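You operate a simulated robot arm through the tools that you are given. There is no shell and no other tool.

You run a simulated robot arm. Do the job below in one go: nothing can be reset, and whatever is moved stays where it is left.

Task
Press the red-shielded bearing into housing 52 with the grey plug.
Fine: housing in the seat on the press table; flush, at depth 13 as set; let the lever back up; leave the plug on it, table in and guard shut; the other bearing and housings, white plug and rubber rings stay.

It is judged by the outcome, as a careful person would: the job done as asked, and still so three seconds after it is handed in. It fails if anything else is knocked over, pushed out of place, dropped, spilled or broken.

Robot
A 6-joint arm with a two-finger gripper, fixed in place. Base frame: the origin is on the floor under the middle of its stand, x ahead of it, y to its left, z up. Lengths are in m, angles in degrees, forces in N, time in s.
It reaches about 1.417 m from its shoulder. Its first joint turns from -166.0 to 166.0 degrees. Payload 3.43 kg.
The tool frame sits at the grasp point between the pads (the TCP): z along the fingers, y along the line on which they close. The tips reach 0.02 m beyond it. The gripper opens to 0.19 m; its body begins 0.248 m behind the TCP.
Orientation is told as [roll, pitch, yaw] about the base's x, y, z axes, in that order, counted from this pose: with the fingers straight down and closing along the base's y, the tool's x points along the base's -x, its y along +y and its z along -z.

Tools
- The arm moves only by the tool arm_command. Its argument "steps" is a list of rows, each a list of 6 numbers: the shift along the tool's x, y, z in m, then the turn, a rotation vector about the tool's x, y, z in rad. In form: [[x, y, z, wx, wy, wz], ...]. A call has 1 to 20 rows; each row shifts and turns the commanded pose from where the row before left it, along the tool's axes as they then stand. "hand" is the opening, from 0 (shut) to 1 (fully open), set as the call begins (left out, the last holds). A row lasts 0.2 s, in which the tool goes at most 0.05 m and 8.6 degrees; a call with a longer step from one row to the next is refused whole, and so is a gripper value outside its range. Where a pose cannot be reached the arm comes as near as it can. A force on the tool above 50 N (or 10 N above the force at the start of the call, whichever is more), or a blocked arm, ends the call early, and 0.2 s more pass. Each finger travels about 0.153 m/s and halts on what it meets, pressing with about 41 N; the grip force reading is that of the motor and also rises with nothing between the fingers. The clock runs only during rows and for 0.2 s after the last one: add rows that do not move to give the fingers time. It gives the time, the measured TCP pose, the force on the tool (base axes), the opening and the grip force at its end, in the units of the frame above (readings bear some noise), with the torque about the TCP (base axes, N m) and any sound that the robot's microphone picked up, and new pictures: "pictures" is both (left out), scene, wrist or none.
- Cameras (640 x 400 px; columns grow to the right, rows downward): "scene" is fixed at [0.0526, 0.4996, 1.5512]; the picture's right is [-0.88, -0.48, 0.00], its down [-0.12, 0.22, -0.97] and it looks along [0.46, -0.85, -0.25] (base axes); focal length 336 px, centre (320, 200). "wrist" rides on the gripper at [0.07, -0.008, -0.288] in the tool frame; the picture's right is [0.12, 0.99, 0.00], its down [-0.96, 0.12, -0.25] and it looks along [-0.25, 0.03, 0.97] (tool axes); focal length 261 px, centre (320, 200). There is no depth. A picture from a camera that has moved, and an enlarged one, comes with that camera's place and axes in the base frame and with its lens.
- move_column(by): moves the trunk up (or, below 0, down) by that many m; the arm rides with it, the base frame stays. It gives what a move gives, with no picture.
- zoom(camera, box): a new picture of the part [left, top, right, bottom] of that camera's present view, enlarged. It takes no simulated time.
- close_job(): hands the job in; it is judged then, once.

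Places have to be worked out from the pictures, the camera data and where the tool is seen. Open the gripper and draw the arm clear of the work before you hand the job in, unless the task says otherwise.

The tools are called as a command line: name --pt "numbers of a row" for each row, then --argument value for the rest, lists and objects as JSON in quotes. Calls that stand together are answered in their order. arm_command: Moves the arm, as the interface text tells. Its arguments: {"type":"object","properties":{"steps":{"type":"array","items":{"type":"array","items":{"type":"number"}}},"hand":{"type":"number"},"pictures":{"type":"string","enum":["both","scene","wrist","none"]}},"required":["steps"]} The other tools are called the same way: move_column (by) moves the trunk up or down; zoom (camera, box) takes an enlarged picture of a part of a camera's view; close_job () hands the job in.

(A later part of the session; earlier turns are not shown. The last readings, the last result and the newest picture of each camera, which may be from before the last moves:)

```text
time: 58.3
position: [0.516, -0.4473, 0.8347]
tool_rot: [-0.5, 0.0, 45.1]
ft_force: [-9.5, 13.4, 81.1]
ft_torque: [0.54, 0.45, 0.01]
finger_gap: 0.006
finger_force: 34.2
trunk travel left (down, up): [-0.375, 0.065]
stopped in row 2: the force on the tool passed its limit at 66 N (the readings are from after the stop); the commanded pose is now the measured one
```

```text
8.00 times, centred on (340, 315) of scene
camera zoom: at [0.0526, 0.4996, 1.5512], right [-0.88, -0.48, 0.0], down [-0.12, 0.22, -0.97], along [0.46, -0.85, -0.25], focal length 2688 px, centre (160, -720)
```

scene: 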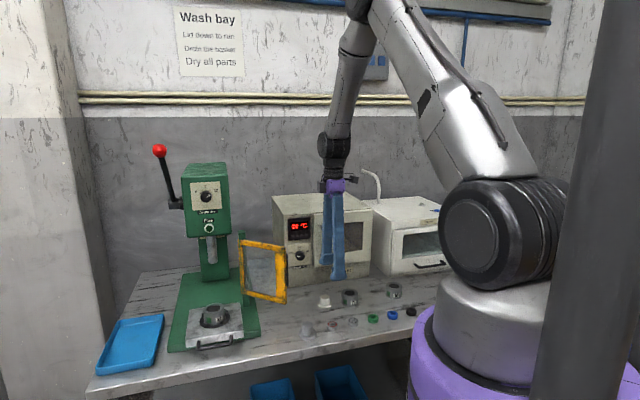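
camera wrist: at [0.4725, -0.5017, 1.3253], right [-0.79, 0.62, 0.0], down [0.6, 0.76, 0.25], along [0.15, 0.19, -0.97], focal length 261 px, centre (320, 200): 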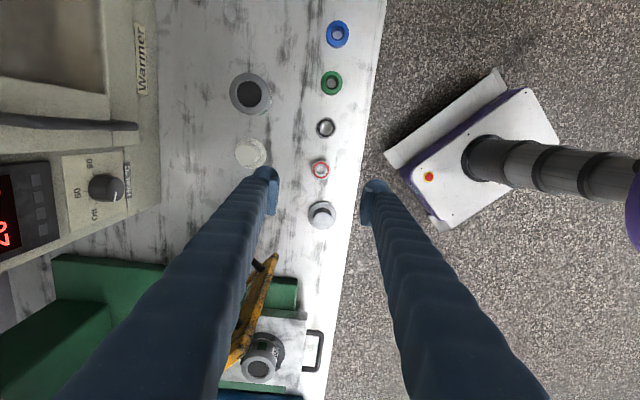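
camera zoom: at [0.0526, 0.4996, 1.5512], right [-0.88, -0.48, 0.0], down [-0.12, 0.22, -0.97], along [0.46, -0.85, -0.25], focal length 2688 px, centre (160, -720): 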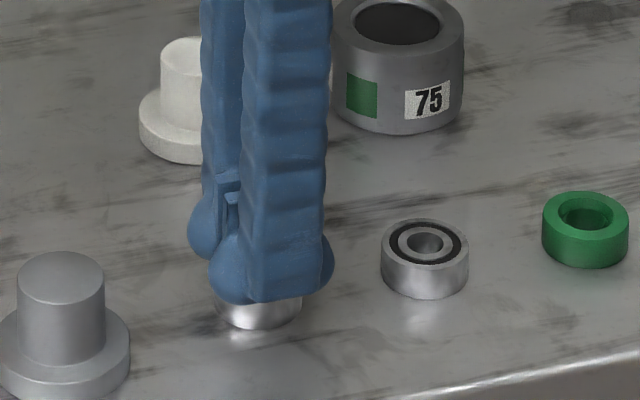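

The fingers closed over the top of the bearing: the rounded tips rode up because the pads sit higher than I assumed. I'll lift straight up before opening, so nothing drags, then check the bearing hasn't moved.

arm_command --pt "0 0 -0.01 0 0 0" --pt "0 0 -0.03 0 0 0" --pt "0 0 -0.04 0 0 0" --pt "0 0 0 0 0 0" --pictures "none"

zoom --camera "scene" --box '[290, 270, 390, 350]'

arm_command --pt "0 0 0 0 0 0" --pt "0 0 0 0 0 0" --pt "0 0 0 0 0 0" --hand 0.4 --pictures "none"

zoom --camera "wrist" --box '[240, 120, 400, 280]'

zoom --camera "scene" --box '[310, 265, 360, 305]'

```text
time: 59.3
position: [0.5193, -0.4475, 0.9076]
tool_rot: [0.0, 0.0, 44.9]
ft_force: [-0.4, -0.8, -0.8]
ft_torque: [0.02, 0.04, 0.02]
finger_gap: 0.0
finger_force: 34.1
trunk travel left (down, up): [-0.375, 0.065]
```

```text
5.00 times, centred on (340, 310) of scene
camera zoom: at [0.0526, 0.4996, 1.5512], right [-0.88, -0.48, 0.0], down [-0.12, 0.22, -0.97], along [0.46, -0.85, -0.25], focal length 1680 px, centre (220, -350)
```

zoom: 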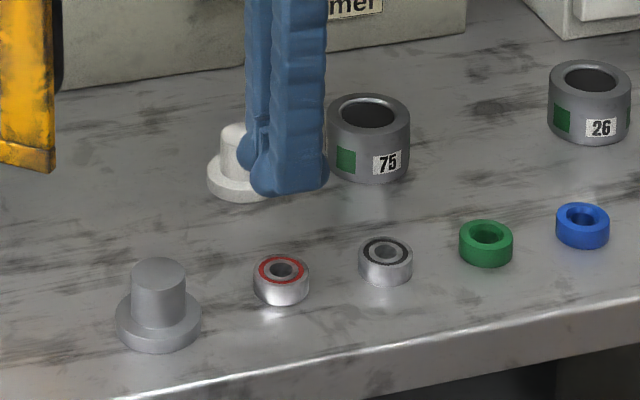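

```text
time: 60.1
position: [0.5161, -0.4484, 0.9079]
tool_rot: [-0.2, 0.0, 44.9]
ft_force: [-1.0, -0.3, 0.8]
ft_torque: [-0.02, -0.01, -0.02]
finger_gap: 0.076
finger_force: 0.0
trunk travel left (down, up): [-0.375, 0.065]
```

```text
2.50 times, centred on (320, 200) of wrist
camera zoom: at [0.4714, -0.5031, 1.1964], right [-0.79, 0.62, 0.0], down [0.6, 0.76, 0.25], along [0.15, 0.19, -0.97], focal length 652 px, centre (320, 200)
```

zoom: 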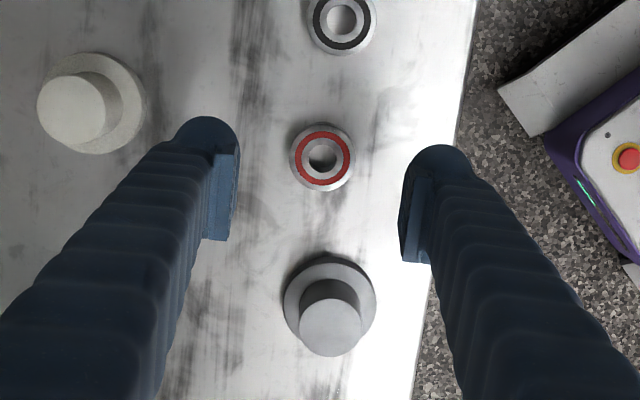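

```text
10.00 times, centred on (335, 285) of scene
camera zoom: at [0.0526, 0.4996, 1.5512], right [-0.88, -0.48, 0.0], down [-0.12, 0.22, -0.97], along [0.46, -0.85, -0.25], focal length 3360 px, centre (170, -650)
```

zoom: 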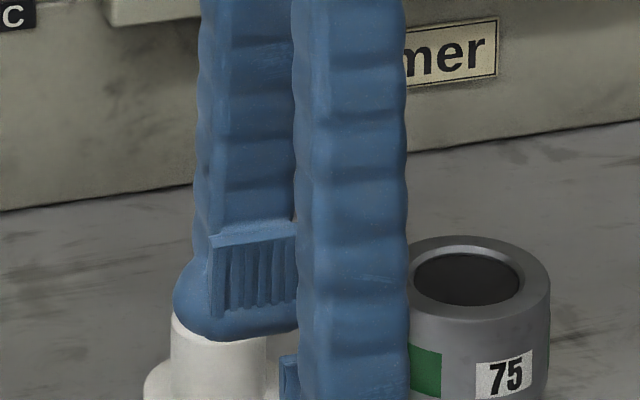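

The bearing is upright and unmoved. I'll retry much lower, with the tips just above the bench (bench ≈0.7993), so they grip near mid-height of the rounded tips.

arm_command --pt "0 0 0.03 0 0 0" --pt "0 0 0.03 0 0 0" --pt "0 0 0.02 0 0 0" --pt "0 0 0.006 0 0 0" --pt "0 0 0 0 0 0" --pictures "none"

arm_command --pt "0 0 0.001 0 0 0" --pt "0 0 0 0 0 0" --pictures "none"

```text
time: 61.3
position: [0.5185, -0.4489, 0.8219]
tool_rot: [-0.2, 0.0, 45.0]
ft_force: [-0.7, -0.2, -0.7]
ft_torque: [0.04, -0.02, -0.02]
finger_gap: 0.076
finger_force: 0.0
trunk travel left (down, up): [-0.375, 0.065]
```

```text
time: 61.9
position: [0.5172, -0.4474, 0.8199]
tool_rot: [-0.2, 0.1, 45.1]
ft_force: [-0.1, 0.5, -0.3]
ft_torque: [0.03, -0.01, -0.03]
finger_gap: 0.0763
finger_force: 0.1
trunk travel left (down, up): [-0.375, 0.065]
```

TCP is at 0.820 with no contact. I'll close to a limited opening (0.15) so that if it slips it can't ride fully over.

arm_command --pt "0 0 0 0 0 0" --pt "0 0 0 0 0 0" --pt "0 0 0 0 0 0" --hand 0.15 --pictures "none"

zoom --camera "wrist" --box '[260, 150, 380, 240]'

zoom --camera "scene" --box '[310, 290, 370, 340]'

```text
time: 62.7
position: [0.519, -0.4484, 0.8211]
tool_rot: [-0.2, 0.1, 45.0]
ft_force: [0.4, -0.5, 0.3]
ft_torque: [-0.03, 0.04, 0.0]
finger_gap: 0.0383
finger_force: 41.2
trunk travel left (down, up): [-0.375, 0.065]
```

```text
4.44 times, centred on (320, 195) of wrist
camera zoom: at [0.4721, -0.5035, 1.1088], right [-0.79, 0.62, 0.0], down [0.6, 0.76, 0.25], along [0.15, 0.19, -0.97], focal length 1158 px, centre (320, 222)
```

zoom: 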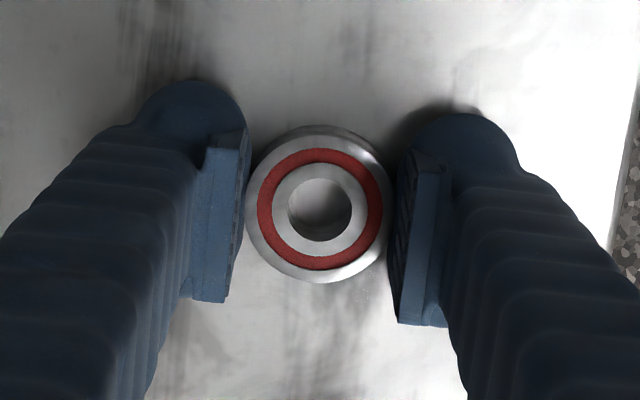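

```text
8.00 times, centred on (340, 315) of scene
camera zoom: at [0.0526, 0.4996, 1.5512], right [-0.88, -0.48, 0.0], down [-0.12, 0.22, -0.97], along [0.46, -0.85, -0.25], focal length 2688 px, centre (160, -720)
```

zoom: 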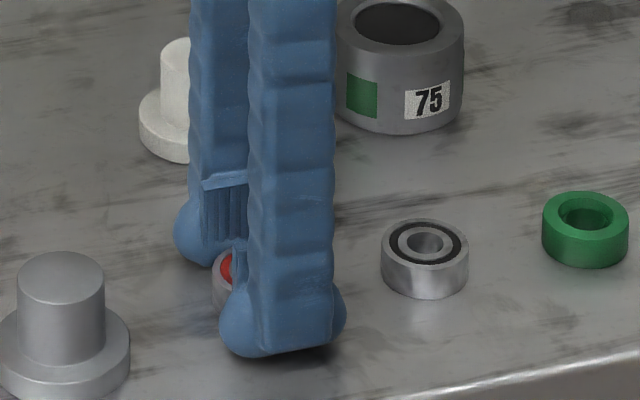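

Gripped at a 0.038 gap with 41 N and no ride-up. Lifting gently a little to confirm the bearing comes up level.

arm_command --pt "0 0 -0.003 0 0 0" --pt "0 0 -0.005 0 0 0" --pt "0 0 -0.012 0 0 0" --pt "0 0 -0.02 0 0 0" --pt "0 0 0 0 0 0" --pictures "none"

zoom --camera "scene" --box '[310, 280, 370, 330]'

zoom --camera "wrist" --box '[260, 150, 380, 240]'

```text
time: 63.9
position: [0.5166, -0.4482, 0.8602]
tool_rot: [-0.2, 0.0, 45.0]
ft_force: [0.1, 0.6, -1.1]
ft_torque: [-0.02, -0.03, -0.01]
finger_gap: 0.038
finger_force: 40.6
trunk travel left (down, up): [-0.375, 0.065]
```

```text
8.00 times, centred on (340, 305) of scene
camera zoom: at [0.0526, 0.4996, 1.5512], right [-0.88, -0.48, 0.0], down [-0.12, 0.22, -0.97], along [0.46, -0.85, -0.25], focal length 2688 px, centre (160, -640)
```

zoom: 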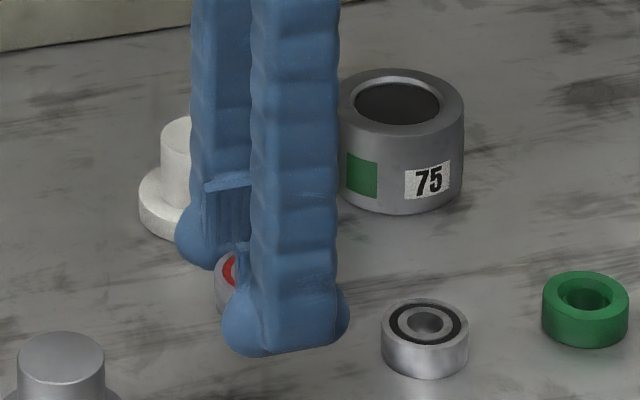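

```text
4.44 times, centred on (320, 195) of wrist
camera zoom: at [0.4715, -0.5038, 1.1483], right [-0.79, 0.62, 0.0], down [0.6, 0.76, 0.25], along [0.15, 0.19, -0.97], focal length 1158 px, centre (320, 222)
```

zoom: 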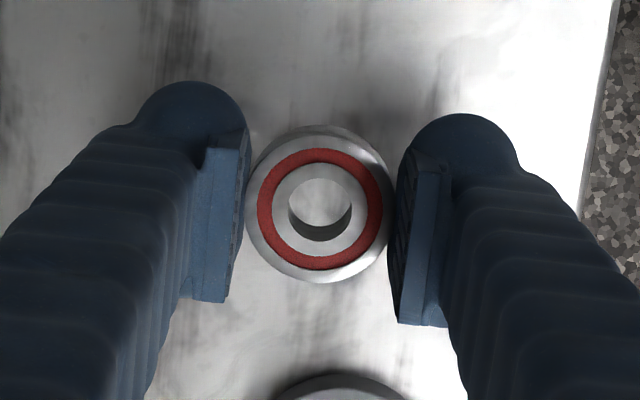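

The bearing is lifted and level in the fingertips. I'll raise it and carry it in front of the guard to the press, then turn back to yaw -45.

arm_command --pt "0 0 -0.04 0 0 0" --pt "0 0 -0.045 0 0 0" --pt "0 0 -0.045 0 0 0" --pt "0 0 -0.045 0 0 0" --pt "0 0 -0.045 0 0 0" --pt "0 0 -0.04 0 0 0" --pt "-0.045 0.003 0 0 0 0" --pt "-0.045 0.003 0 0 0 0" --pt "-0.045 0.003 0 0 0 0" --pt "-0.045 0.003 0 0 0 0" --pt "-0.045 0.003 0 0 0 0" --pt "-0.045 0.003 0 0 0 0" --pt "-0.045 0.003 0 0 0 0" --pt "-0.045 0.003 0 0 0 0" --pt "-0.04 0 0 0 0 0" --pt "0 0 0 0 0 0" --pictures "none"

arm_command --pt "0 0 0 0 0 0.131" --pt "0 0 0 0 0 0.131" --pt "0 0 0 0 0 0.131" --pt "0 0 0 0 0 0.131" --pt "0 0 0 0 0 0.131" --pt "0 0 0 0 0 0.131" --pt "0 0 0 0 0 0.131" --pt "0 0 0 0 0 0.131" --pt "0 0 0 0 0 0.131" --pt "0 0 0 0 0 0.131" --pt "0 0 0 0 0 0.131" --pt "0 0 0 0 0 0.1298" --pt "0 0 0 0 0 0"

zoom --camera "wrist" --box '[240, 120, 400, 280]'

```text
time: 67.3
position: [0.7814, -0.1465, 1.1232]
tool_rot: [-0.1, 0.1, 45.0]
ft_force: [0.6, 0.3, -1.0]
ft_torque: [0.02, -0.03, 0.01]
finger_gap: 0.0384
finger_force: 41.4
trunk travel left (down, up): [-0.375, 0.065]
```

```text
time: 70.1
position: [0.7825, -0.1485, 1.12]
tool_rot: [0.0, -0.2, -45.1]
ft_force: [-0.3, 0.4, -1.0]
ft_torque: [0.02, 0.01, 0.01]
finger_gap: 0.0384
finger_force: 41.2
trunk travel left (down, up): [-0.375, 0.065]
camera wrist: at [0.7248, -0.1029, 1.4083], right [0.62, 0.79, 0.0], down [0.76, -0.6, 0.25], along [0.2, -0.16, -0.97], focal length 261 px, centre (320, 200)
```

scene: 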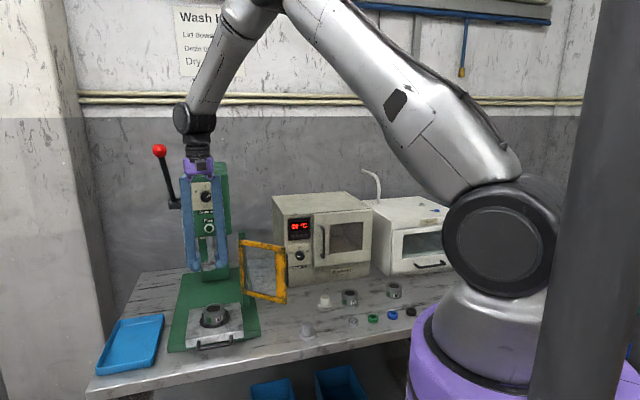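
wrist: 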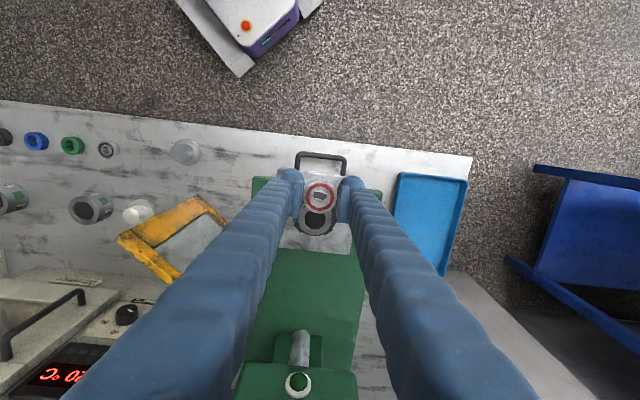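

```text
2.50 times, centred on (320, 200) of wrist
camera zoom: at [0.7248, -0.1029, 1.4083], right [0.62, 0.79, 0.0], down [0.76, -0.6, 0.25], along [0.2, -0.16, -0.97], focal length 652 px, centre (320, 200)
```

zoom: 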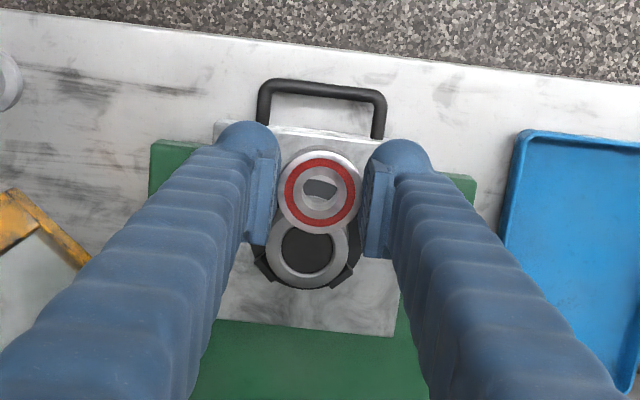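

I'm above and in front of the housing with the bearing. I'll zoom to measure the hole centre relative to the bearing.

zoom --camera "wrist" --box '[285, 170, 355, 240]'

```text
5.71 times, centred on (320, 205) of wrist
camera zoom: at [0.7248, -0.1029, 1.4083], right [0.62, 0.79, 0.0], down [0.76, -0.6, 0.25], along [0.2, -0.16, -0.97], focal length 1489 px, centre (320, 171)
```

zoom: 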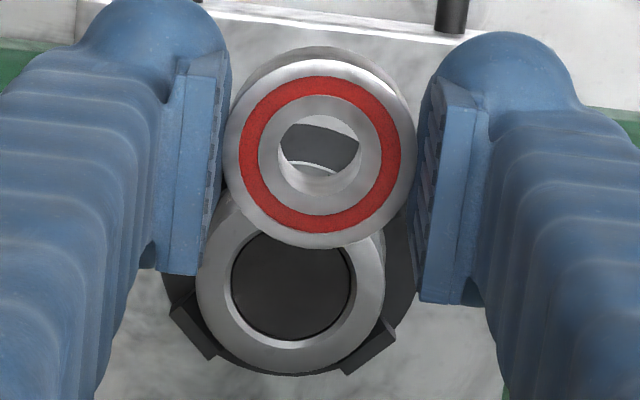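

Relative to the bearing, the hole centre lies about +0.099 in e2 and +0.001 in e1. I'll move over it, descend to TCP 0.955 (bearing about 3 cm above the housing) and check alignment.

arm_command --pt "-0.033 0.0003 0 0 0 0" --pt "-0.033 0.0003 0 0 0 0" --pt "-0.0325 0.0004 0 0 0 0" --pt "0 0 0.045 0 0 0" --pt "0 0 0.045 0 0 0" --pt "0 0 0.045 0 0 0" --pt "0 0 0.03 0 0 0" --pt "0 0 0 0 0 0" --pictures "none"

zoom --camera "wrist" --box '[270, 150, 370, 230]'

zoom --camera "scene" --box '[180, 270, 250, 330]'

```text
time: 71.9
position: [0.8521, -0.2187, 0.9547]
tool_rot: [0.0, -0.2, -45.0]
ft_force: [0.5, -0.4, -1.3]
ft_torque: [0.02, 0.02, 0.0]
finger_gap: 0.038
finger_force: 41.3
trunk travel left (down, up): [-0.375, 0.065]
```

```text
5.00 times, centred on (320, 190) of wrist
camera zoom: at [0.7948, -0.1739, 1.2435], right [0.62, 0.79, 0.0], down [0.76, -0.6, 0.25], along [0.2, -0.16, -0.97], focal length 1303 px, centre (320, 250)
```

zoom: 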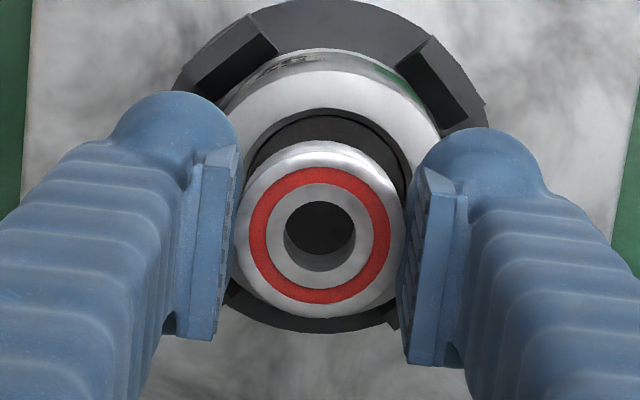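

```text
6.67 times, centred on (215, 300) of scene
camera zoom: at [0.0526, 0.4996, 1.5512], right [-0.88, -0.48, 0.0], down [-0.12, 0.22, -0.97], along [0.46, -0.85, -0.25], focal length 2240 px, centre (1020, -467)
```

zoom: 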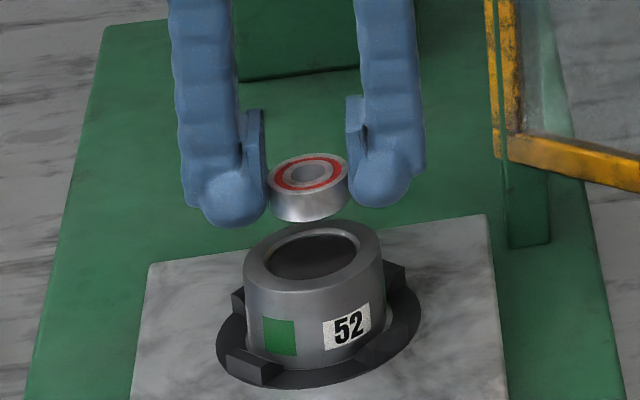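

The bearing is concentric to about 1 mm. I'll shift 1 mm further in and lower toward the housing mouth in small steps.

arm_command --pt "-0.001 0 0.008 0 0 0" --pt "0 0 0.008 0 0 0" --pt "0 0 0.006 0 0 0" --pt "0 0 0 0 0 0" --pictures "none"

zoom --camera "wrist" --box '[270, 150, 370, 230]'

zoom --camera "scene" --box '[180, 270, 250, 330]'

```text
time: 72.9
position: [0.8539, -0.2182, 0.9331]
tool_rot: [0.0, -0.2, -45.1]
ft_force: [-0.3, 1.2, -1.0]
ft_torque: [-0.03, -0.02, -0.01]
finger_gap: 0.0382
finger_force: 41.0
trunk travel left (down, up): [-0.375, 0.065]
```

```text
5.00 times, centred on (320, 190) of wrist
camera zoom: at [0.7966, -0.1732, 1.221], right [0.62, 0.79, 0.0], down [0.76, -0.6, 0.25], along [0.2, -0.16, -0.97], focal length 1303 px, centre (320, 250)
```

zoom: 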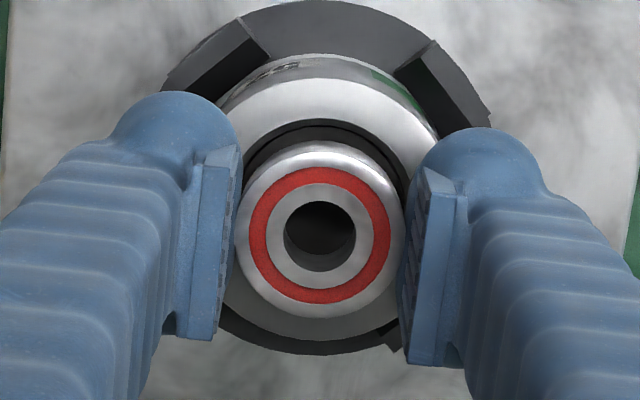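

```text
6.67 times, centred on (215, 300) of scene
camera zoom: at [0.0526, 0.4996, 1.5512], right [-0.88, -0.48, 0.0], down [-0.12, 0.22, -0.97], along [0.46, -0.85, -0.25], focal length 2240 px, centre (1020, -467)
```

zoom: 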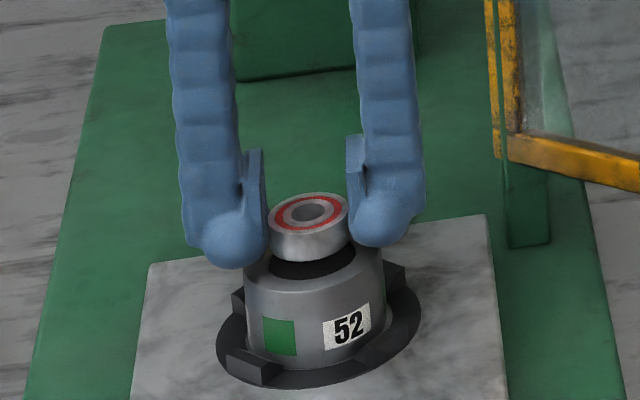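

Well centred. Lowering further in 2 mm steps.

arm_command --pt "0 0 0.002 0 0 0" --pt "0 0 0.002 0 0 0" --pt "0 0 0.002 0 0 0" --pt "0 0 0 0 0 0" --pictures "none"

zoom --camera "scene" --box '[190, 280, 240, 325]'

```text
time: 73.9
position: [0.8546, -0.2176, 0.9276]
tool_rot: [-0.1, -0.2, -45.0]
ft_force: [-0.2, -0.8, -1.3]
ft_torque: [0.0, 0.0, -0.04]
finger_gap: 0.0382
finger_force: 41.6
trunk travel left (down, up): [-0.375, 0.065]
```

```text
8.89 times, centred on (215, 302) of scene
camera zoom: at [0.0526, 0.4996, 1.5512], right [-0.88, -0.48, 0.0], down [-0.12, 0.22, -0.97], along [0.46, -0.85, -0.25], focal length 2986 px, centre (1253, -711)
```

zoom: 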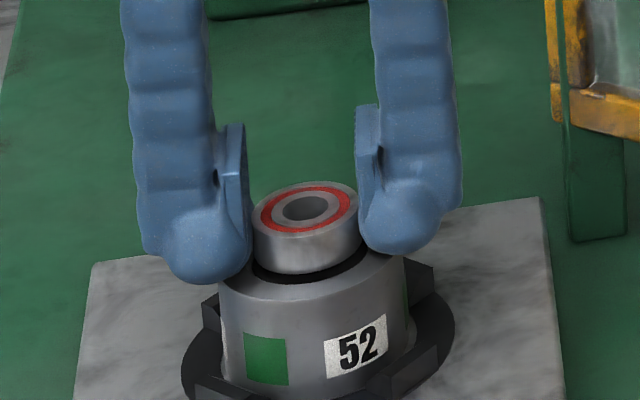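

arm_command --pt "0 0 0.0015 0 0 0" --pt "0 0 0.0015 0 0 0" --pt "0 0 0 0 0 0" --pictures "none"

zoom --camera "scene" --box '[190, 280, 240, 325]'

zoom --camera "wrist" --box '[270, 150, 370, 230]'

```text
time: 74.7
position: [0.8541, -0.2172, 0.925]
tool_rot: [0.0, -0.2, -44.9]
ft_force: [-0.5, 0.1, 3.1]
ft_torque: [0.01, 0.01, 0.01]
finger_gap: 0.0381
finger_force: 41.0
trunk travel left (down, up): [-0.375, 0.065]
```

```text
8.89 times, centred on (215, 302) of scene
camera zoom: at [0.0526, 0.4996, 1.5512], right [-0.88, -0.48, 0.0], down [-0.12, 0.22, -0.97], along [0.46, -0.85, -0.25], focal length 2986 px, centre (1253, -711)
```

zoom: 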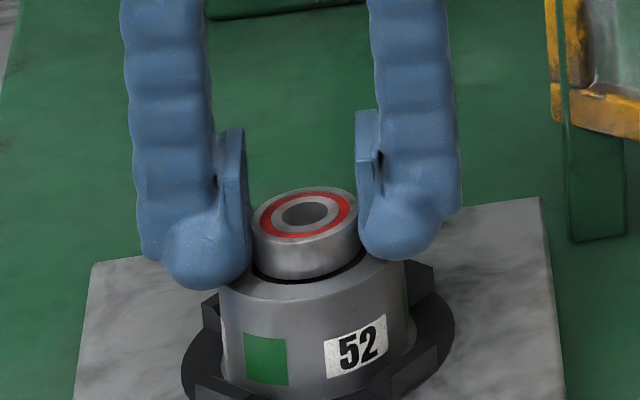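

```text
5.00 times, centred on (320, 190) of wrist
camera zoom: at [0.7962, -0.1725, 1.213], right [0.62, 0.79, 0.0], down [0.76, -0.6, 0.25], along [0.2, -0.16, -0.97], focal length 1303 px, centre (320, 250)
```

zoom: 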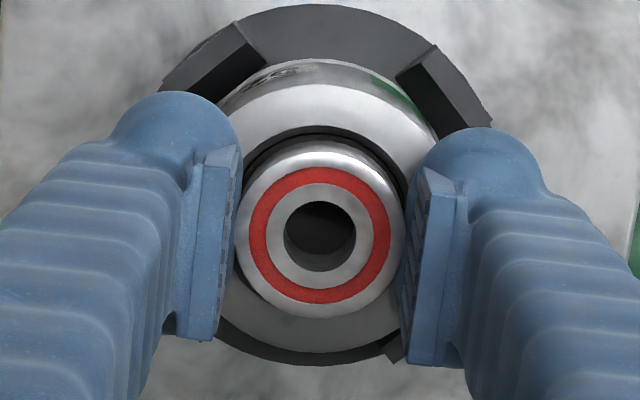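

Light contact (about 4 N), no side force. One more millimetre to see whether it seats further.

arm_command --pt "0 0 0.001 0 0 0" --pt "0 0 0 0 0 0" --pictures "none"

zoom --camera "scene" --box '[200, 287, 230, 312]'

```text
time: 75.3
position: [0.8551, -0.2188, 0.9242]
tool_rot: [0.1, -0.2, -44.9]
ft_force: [-0.9, 1.0, 12.4]
ft_torque: [0.01, 0.03, 0.0]
finger_gap: 0.038
finger_force: 41.2
trunk travel left (down, up): [-0.375, 0.065]
```

```text
16.00 times, centred on (215, 300) of scene
camera zoom: at [0.0526, 0.4996, 1.5512], right [-0.88, -0.48, 0.0], down [-0.12, 0.22, -0.97], along [0.46, -0.85, -0.25], focal length 5376 px, centre (2000, -1392)
```

zoom: 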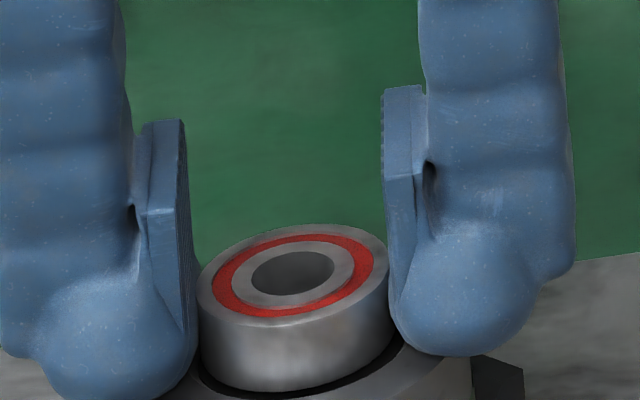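

Stiff contact now. The bearing is sitting in the housing mouth, so I'll relieve the push slightly and open.

arm_command --pt "0 0 -0.0008 0 0 0" --pt "0 0 0 0 0 0" --pictures "none"

arm_command --pt "0 0 0 0 0 0" --pt "0 0 0 0 0 0" --pt "0 0 0 0 0 0" --hand 0.4 --pictures "none"

zoom --camera "scene" --box '[190, 280, 240, 325]'

zoom --camera "wrist" --box '[270, 150, 370, 230]'

```text
time: 75.9
position: [0.8539, -0.2175, 0.9244]
tool_rot: [0.0, -0.2, -45.0]
ft_force: [1.7, 2.5, 13.6]
ft_torque: [0.03, -0.04, 0.04]
finger_gap: 0.0385
finger_force: 41.2
trunk travel left (down, up): [-0.375, 0.065]
```

```text
time: 76.7
position: [0.8535, -0.2169, 0.924]
tool_rot: [-0.1, 0.0, -44.9]
ft_force: [-0.9, 0.4, 0.8]
ft_torque: [0.02, 0.0, 0.01]
finger_gap: 0.0758
finger_force: 0.0
trunk travel left (down, up): [-0.375, 0.065]
```

```text
8.89 times, centred on (215, 302) of scene
camera zoom: at [0.0526, 0.4996, 1.5512], right [-0.88, -0.48, 0.0], down [-0.12, 0.22, -0.97], along [0.46, -0.85, -0.25], focal length 2986 px, centre (1253, -711)
```

zoom: 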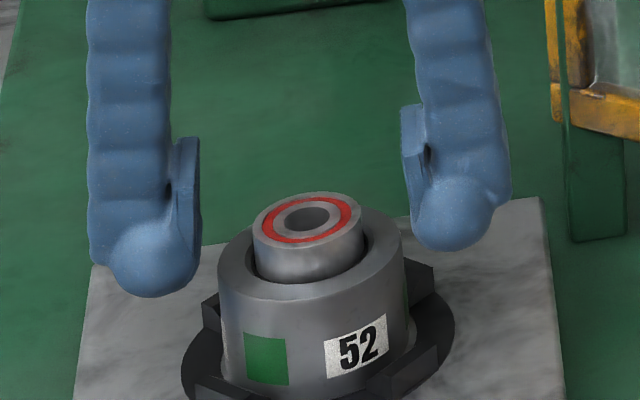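

```text
5.00 times, centred on (320, 190) of wrist
camera zoom: at [0.7961, -0.1728, 1.212], right [0.62, 0.79, 0.0], down [0.76, -0.6, 0.25], along [0.2, -0.16, -0.97], focal length 1303 px, centre (320, 250)
```

zoom: 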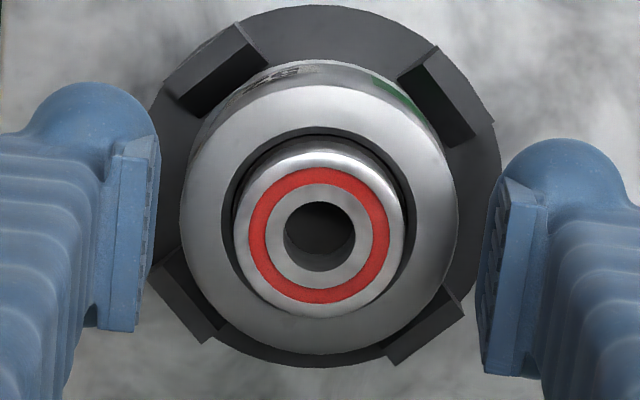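

The bearing sits level and centred in the housing mouth. Now for the grey plug (about e1 0.142, e2 0.663). I'll rise, back out and move over it at yaw -45.

arm_command --pt "0 0 -0.01 0 0 0" --pt "0 0 -0.035 0 0 0" --pt "0 0 -0.045 0 0 0" --pt "0 0 -0.045 0 0 0" --pt "0 0 -0.045 0 0 0" --pt "0 0 -0.04 0 0 0" --pt "0.045 0 0 0 0 0" --pt "0.045 -0.01 0 0 0 0" --pt "0.003 -0.048 0 0 0 0" --pt "0 -0.048 0 0 0 0" --pt "0 -0.048 0 0 0 0" --pt "0 -0.048 0 0 0 0" --pt "0 -0.048 0 0 0 0" --pt "0 -0.048 0 0 0 0" --pt "0 -0.01 0 0 0 0" --pt "0 0 0 0 0 0"

zoom --camera "wrist" --box '[240, 110, 400, 250]'

zoom --camera "scene" --box '[190, 280, 240, 325]'

```text
time: 80.1
position: [0.571, -0.3695, 1.1443]
tool_rot: [-0.1, -0.1, -45.0]
ft_force: [-0.2, 0.6, 0.7]
ft_torque: [-0.07, 0.03, 0.02]
finger_gap: 0.076
finger_force: 0.0
trunk travel left (down, up): [-0.375, 0.065]
camera wrist: at [0.5123, -0.3246, 1.4323], right [0.62, 0.79, 0.0], down [0.76, -0.6, 0.25], along [0.2, -0.16, -0.97], focal length 261 px, centre (320, 200)
```

scene: 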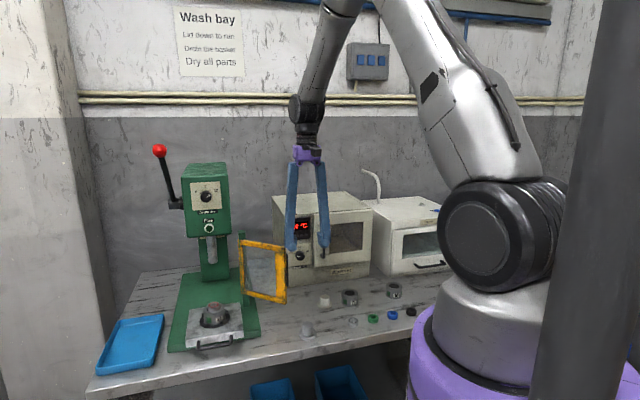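
wrist: 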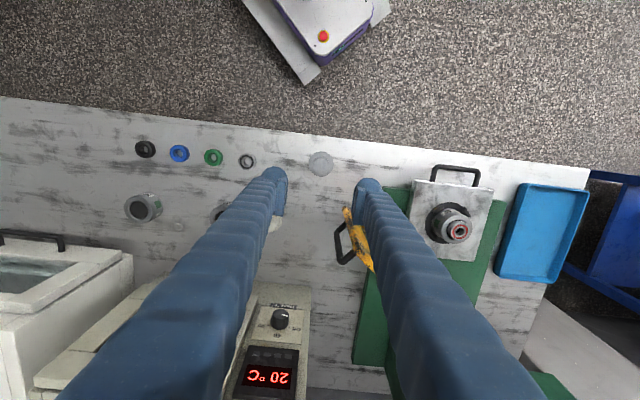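

```text
2.86 times, centred on (320, 180) of wrist
camera zoom: at [0.5123, -0.3246, 1.4323], right [0.62, 0.79, 0.0], down [0.76, -0.6, 0.25], along [0.2, -0.16, -0.97], focal length 745 px, centre (320, 257)
```

zoom: 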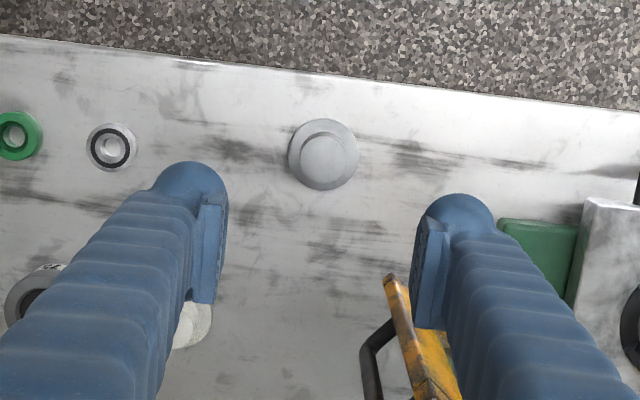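

```text
8.89 times, centred on (215, 302) of scene
camera zoom: at [0.0526, 0.4996, 1.5512], right [-0.88, -0.48, 0.0], down [-0.12, 0.22, -0.97], along [0.46, -0.85, -0.25], focal length 2986 px, centre (1253, -711)
```

zoom: 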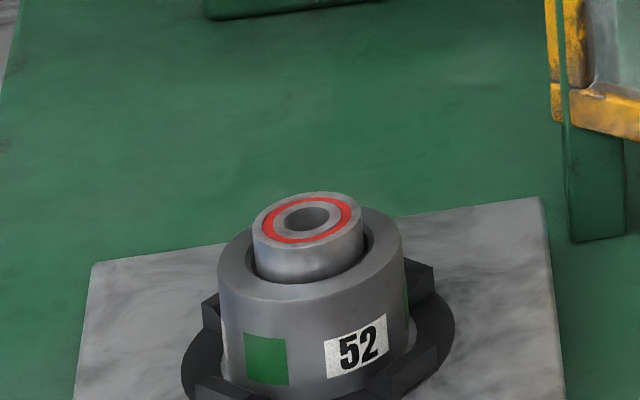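

The bearing still sits well. The plug is nearly centred (about 3 mm off in e2). I'll correct and descend to z≈0.90 for a check.

arm_command --pt "0.0025 0.0005 0.04 0 0 0" --pt "0 0 0.05 0 0 0" --pt "0 0 0.05 0 0 0" --pt "0 0 0.05 0 0 0" --pt "0 0 0.045 0 0 0" --pt "0 0 0 0 0 0" --pictures "none"

zoom --camera "wrist" --box '[260, 130, 380, 250]'

zoom --camera "scene" --box '[270, 270, 350, 350]'

```text
time: 81.5
position: [0.5687, -0.3653, 0.9106]
tool_rot: [0.0, -0.1, -45.1]
ft_force: [0.2, -0.9, 0.1]
ft_torque: [-0.02, -0.05, 0.0]
finger_gap: 0.0761
finger_force: 0.0
trunk travel left (down, up): [-0.375, 0.065]
```

```text
3.33 times, centred on (320, 190) of wrist
camera zoom: at [0.5113, -0.3208, 1.198], right [0.62, 0.79, 0.0], down [0.76, -0.6, 0.25], along [0.2, -0.16, -0.97], focal length 869 px, centre (320, 233)
```

zoom: 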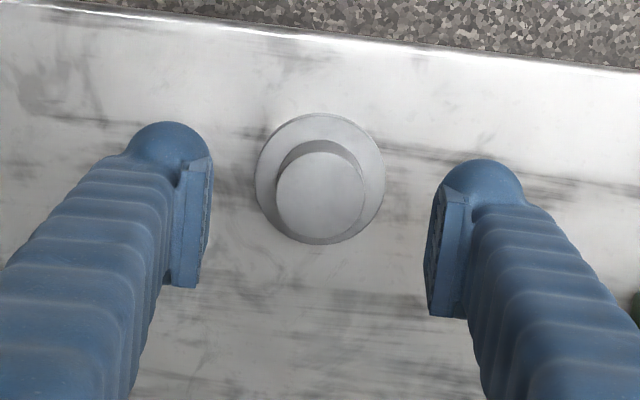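

```text
5.00 times, centred on (310, 310) of scene
camera zoom: at [0.0526, 0.4996, 1.5512], right [-0.88, -0.48, 0.0], down [-0.12, 0.22, -0.97], along [0.46, -0.85, -0.25], focal length 1680 px, centre (370, -350)
```

zoom: 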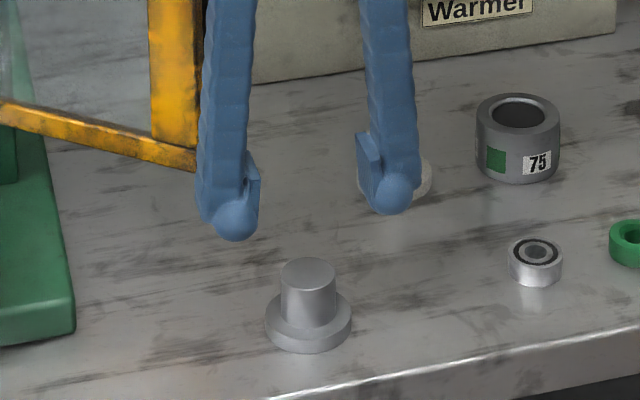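

The plug is about 2.5 mm toward +e2. I'll correct and lower around the stub.

arm_command --pt "-0.0025 0 0.02 0 0 0" --pt "0 0 0.02 0 0 0" --pt "0 0 0.015 0 0 0" --pt "0 0 0.01 0 0 0" --pt "0 0 0 0 0 0" --pictures "none"

zoom --camera "wrist" --box '[260, 130, 380, 250]'

zoom --camera "scene" --box '[280, 290, 340, 350]'

```text
time: 82.7
position: [0.5702, -0.3693, 0.8446]
tool_rot: [0.0, -0.2, -45.0]
ft_force: [-0.3, -0.3, 0.2]
ft_torque: [-0.01, 0.02, 0.03]
finger_gap: 0.0757
finger_force: 0.0
trunk travel left (down, up): [-0.375, 0.065]
```

```text
3.33 times, centred on (320, 190) of wrist
camera zoom: at [0.5123, -0.3252, 1.132], right [0.62, 0.79, 0.0], down [0.76, -0.6, 0.25], along [0.2, -0.16, -0.97], focal length 869 px, centre (320, 233)
```

zoom: 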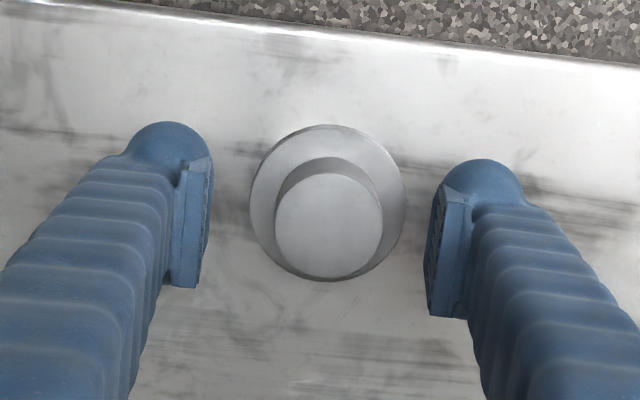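

```text
6.67 times, centred on (310, 320) of scene
camera zoom: at [0.0526, 0.4996, 1.5512], right [-0.88, -0.48, 0.0], down [-0.12, 0.22, -0.97], along [0.46, -0.85, -0.25], focal length 2240 px, centre (387, -600)
```

zoom: 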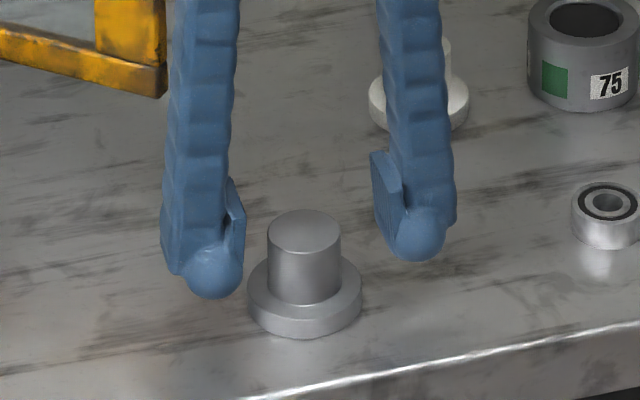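

Aligned in e2, about 2 mm off in e1. I'll adjust, lower 8 mm and close on the stub.

arm_command --pt "0 0.002 0.004 0 0 0" --pt "0 0 0.004 0 0 0" --pt "0 0 0 0 0 0" --pictures "none"

arm_command --pt "0 0 0 0 0 0" --pt "0 0 0 0 0 0" --pt "0 0 0 0 0 0" --hand 0.1 --pictures "none"

zoom --camera "wrist" --box '[260, 130, 380, 250]'

zoom --camera "scene" --box '[280, 290, 340, 350]'

```text
time: 83.5
position: [0.5723, -0.367, 0.8369]
tool_rot: [0.0, -0.2, -45.0]
ft_force: [0.4, 0.3, 0.1]
ft_torque: [0.0, -0.02, -0.02]
finger_gap: 0.0759
finger_force: 0.2
trunk travel left (down, up): [-0.375, 0.065]
```

```text
time: 84.3
position: [0.5728, -0.3679, 0.8366]
tool_rot: [0.0, -0.1, -45.0]
ft_force: [0.4, 0.5, 0.4]
ft_torque: [-0.02, -0.03, 0.02]
finger_gap: 0.0364
finger_force: 40.9
trunk travel left (down, up): [-0.375, 0.065]
```

```text
3.33 times, centred on (320, 190) of wrist
camera zoom: at [0.5145, -0.3232, 1.1243], right [0.62, 0.79, 0.0], down [0.76, -0.6, 0.25], along [0.2, -0.16, -0.97], focal length 869 px, centre (320, 233)
```

zoom: 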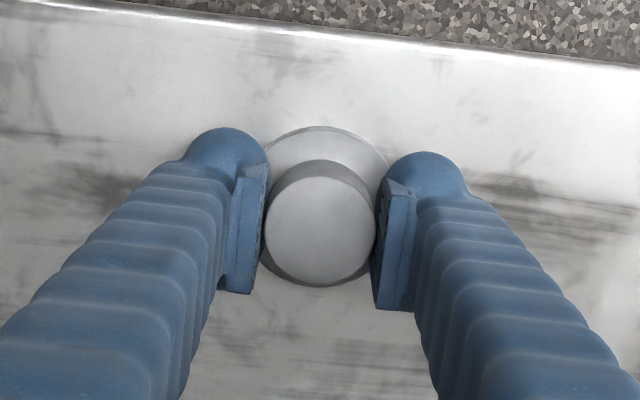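

```text
6.67 times, centred on (310, 320) of scene
camera zoom: at [0.0526, 0.4996, 1.5512], right [-0.88, -0.48, 0.0], down [-0.12, 0.22, -0.97], along [0.46, -0.85, -0.25], focal length 2240 px, centre (387, -600)
```

zoom: 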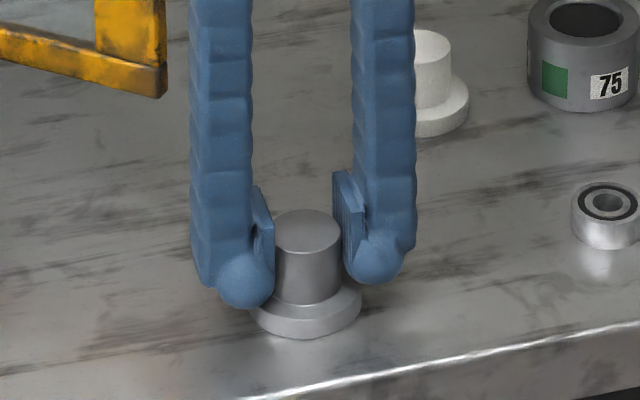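

Stub gripped at 0.036 with 41 N. Lifting the plug.

arm_command --pt "0 0 -0.005 0 0 0" --pt "0 0 -0.02 0 0 0" --pt "0 0 -0.04 0 0 0" --pt "0 0 -0.045 0 0 0" --pt "0 0 -0.045 0 0 0" --pt "0 0 -0.045 0 0 0" --pt "0 0 -0.045 0 0 0" --pt "0 0 -0.045 0 0 0" --pt "0 0 0 0 0 0"

zoom --camera "wrist" --box '[260, 130, 380, 250]'

zoom --camera "scene" --box '[270, 180, 350, 270]'

```text
time: 86.3
position: [0.5734, -0.3658, 1.1294]
tool_rot: [-0.1, -0.1, -45.0]
ft_force: [0.0, 0.1, -4.4]
ft_torque: [0.03, 0.08, 0.03]
finger_gap: 0.0368
finger_force: 41.1
trunk travel left (down, up): [-0.375, 0.065]
camera wrist: at [0.5156, -0.3212, 1.4176], right [0.62, 0.79, 0.0], down [0.76, -0.6, 0.25], along [0.19, -0.15, -0.97], focal length 261 px, centre (320, 200)
```

scene: 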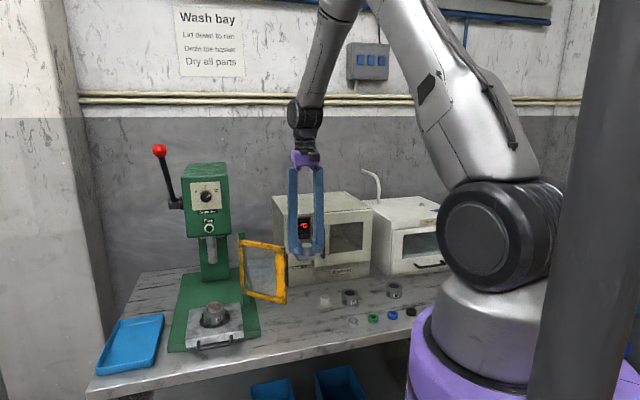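
wrist: 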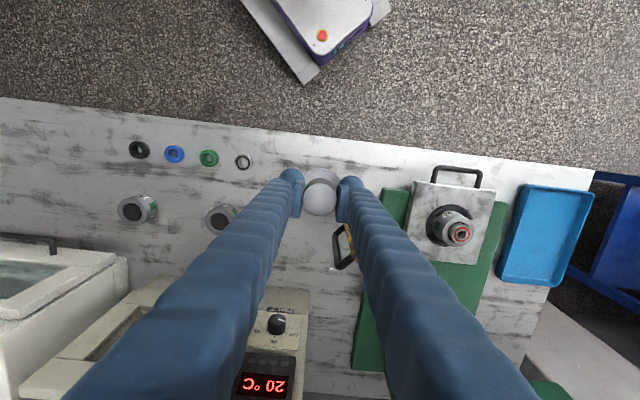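

```text
3.33 times, centred on (320, 190) of wrist
camera zoom: at [0.5156, -0.3212, 1.4176], right [0.62, 0.79, 0.0], down [0.76, -0.6, 0.25], along [0.19, -0.15, -0.97], focal length 869 px, centre (320, 233)
```

zoom: 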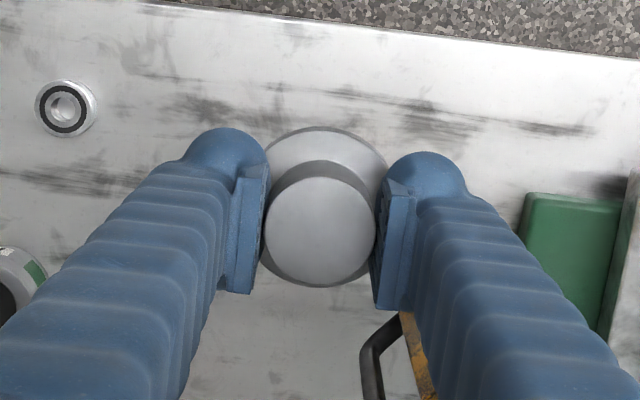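

```text
4.44 times, centred on (310, 225) of scene
camera zoom: at [0.0526, 0.4996, 1.5512], right [-0.88, -0.48, 0.0], down [-0.12, 0.22, -0.97], along [0.46, -0.85, -0.25], focal length 1493 px, centre (364, 89)
```

zoom: 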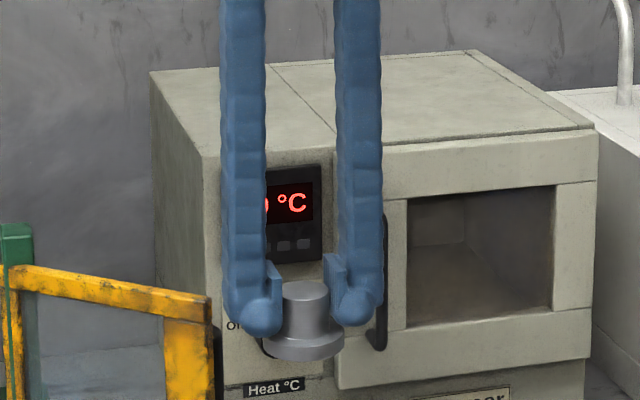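

The plug hangs level (about 0.45 kg). I'll carry it in front of the guard to above the bearing.

arm_command --pt "0 0 -0.04 0 0 0" --pt "0 0.0475 0 0 0 0" --pt "0 0.048 0 0 0 0" --pt "0 0.048 0 0 0 0" --pt "0 0.048 0 0 0 0" --pt "0 0.048 0 0 0 0" --pt "0 0.048 0 0 0 0" --pt "0 0.016 0 0 0 0" --pt "-0.03 0 0 0 0 0" --pt "-0.03 0 0 0 0 0" --pt "-0.033 0 0 0 0 0" --pt "0 0 0.04 0 0 0" --pt "0 0 0.04 0 0 0" --pt "0 0 0.03 0 0 0" --pt "0 0 0 0 0 0"

zoom --camera "wrist" --box '[270, 140, 370, 220]'

zoom --camera "scene" --box '[170, 220, 260, 330]'

```text
time: 89.5
position: [0.8536, -0.2187, 1.0563]
tool_rot: [0.0, -0.2, -45.0]
ft_force: [0.1, 0.1, -4.5]
ft_torque: [-0.04, -0.02, -0.03]
finger_gap: 0.0368
finger_force: 41.0
trunk travel left (down, up): [-0.375, 0.065]
camera wrist: at [0.7963, -0.1736, 1.3434], right [0.62, 0.79, 0.0], down [0.76, -0.6, 0.25], along [0.2, -0.16, -0.97], focal length 261 px, centre (320, 200)
```

scene: 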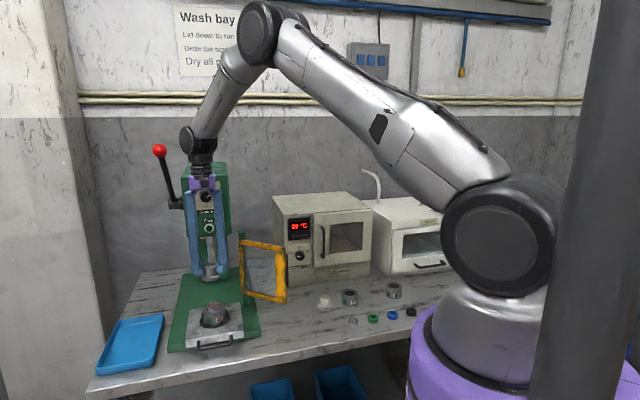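
wrist: 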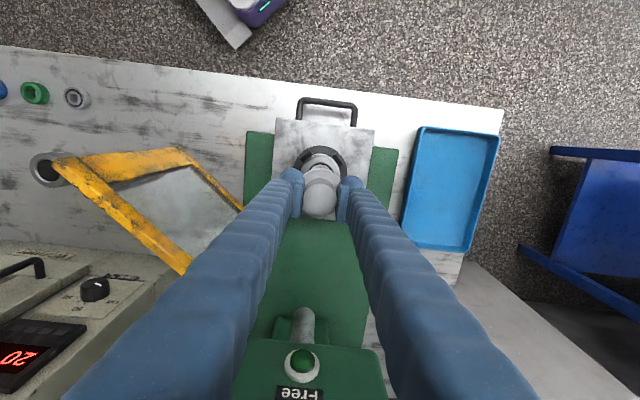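

```text
5.00 times, centred on (320, 180) of wrist
camera zoom: at [0.7963, -0.1736, 1.3434], right [0.62, 0.79, 0.0], down [0.76, -0.6, 0.25], along [0.2, -0.16, -0.97], focal length 1303 px, centre (320, 300)
```

zoom: 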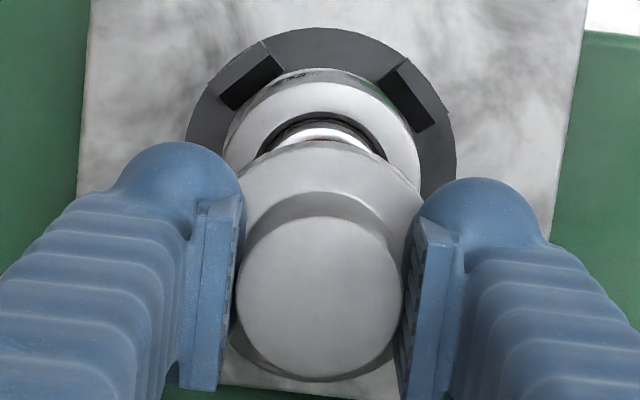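

```text
3.64 times, centred on (215, 275) of scene
camera zoom: at [0.0526, 0.4996, 1.5512], right [-0.88, -0.48, 0.0], down [-0.12, 0.22, -0.97], along [0.46, -0.85, -0.25], focal length 1222 px, centre (702, -73)
```

zoom: 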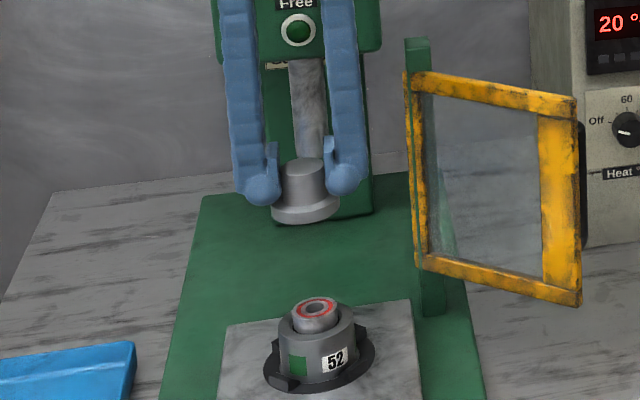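

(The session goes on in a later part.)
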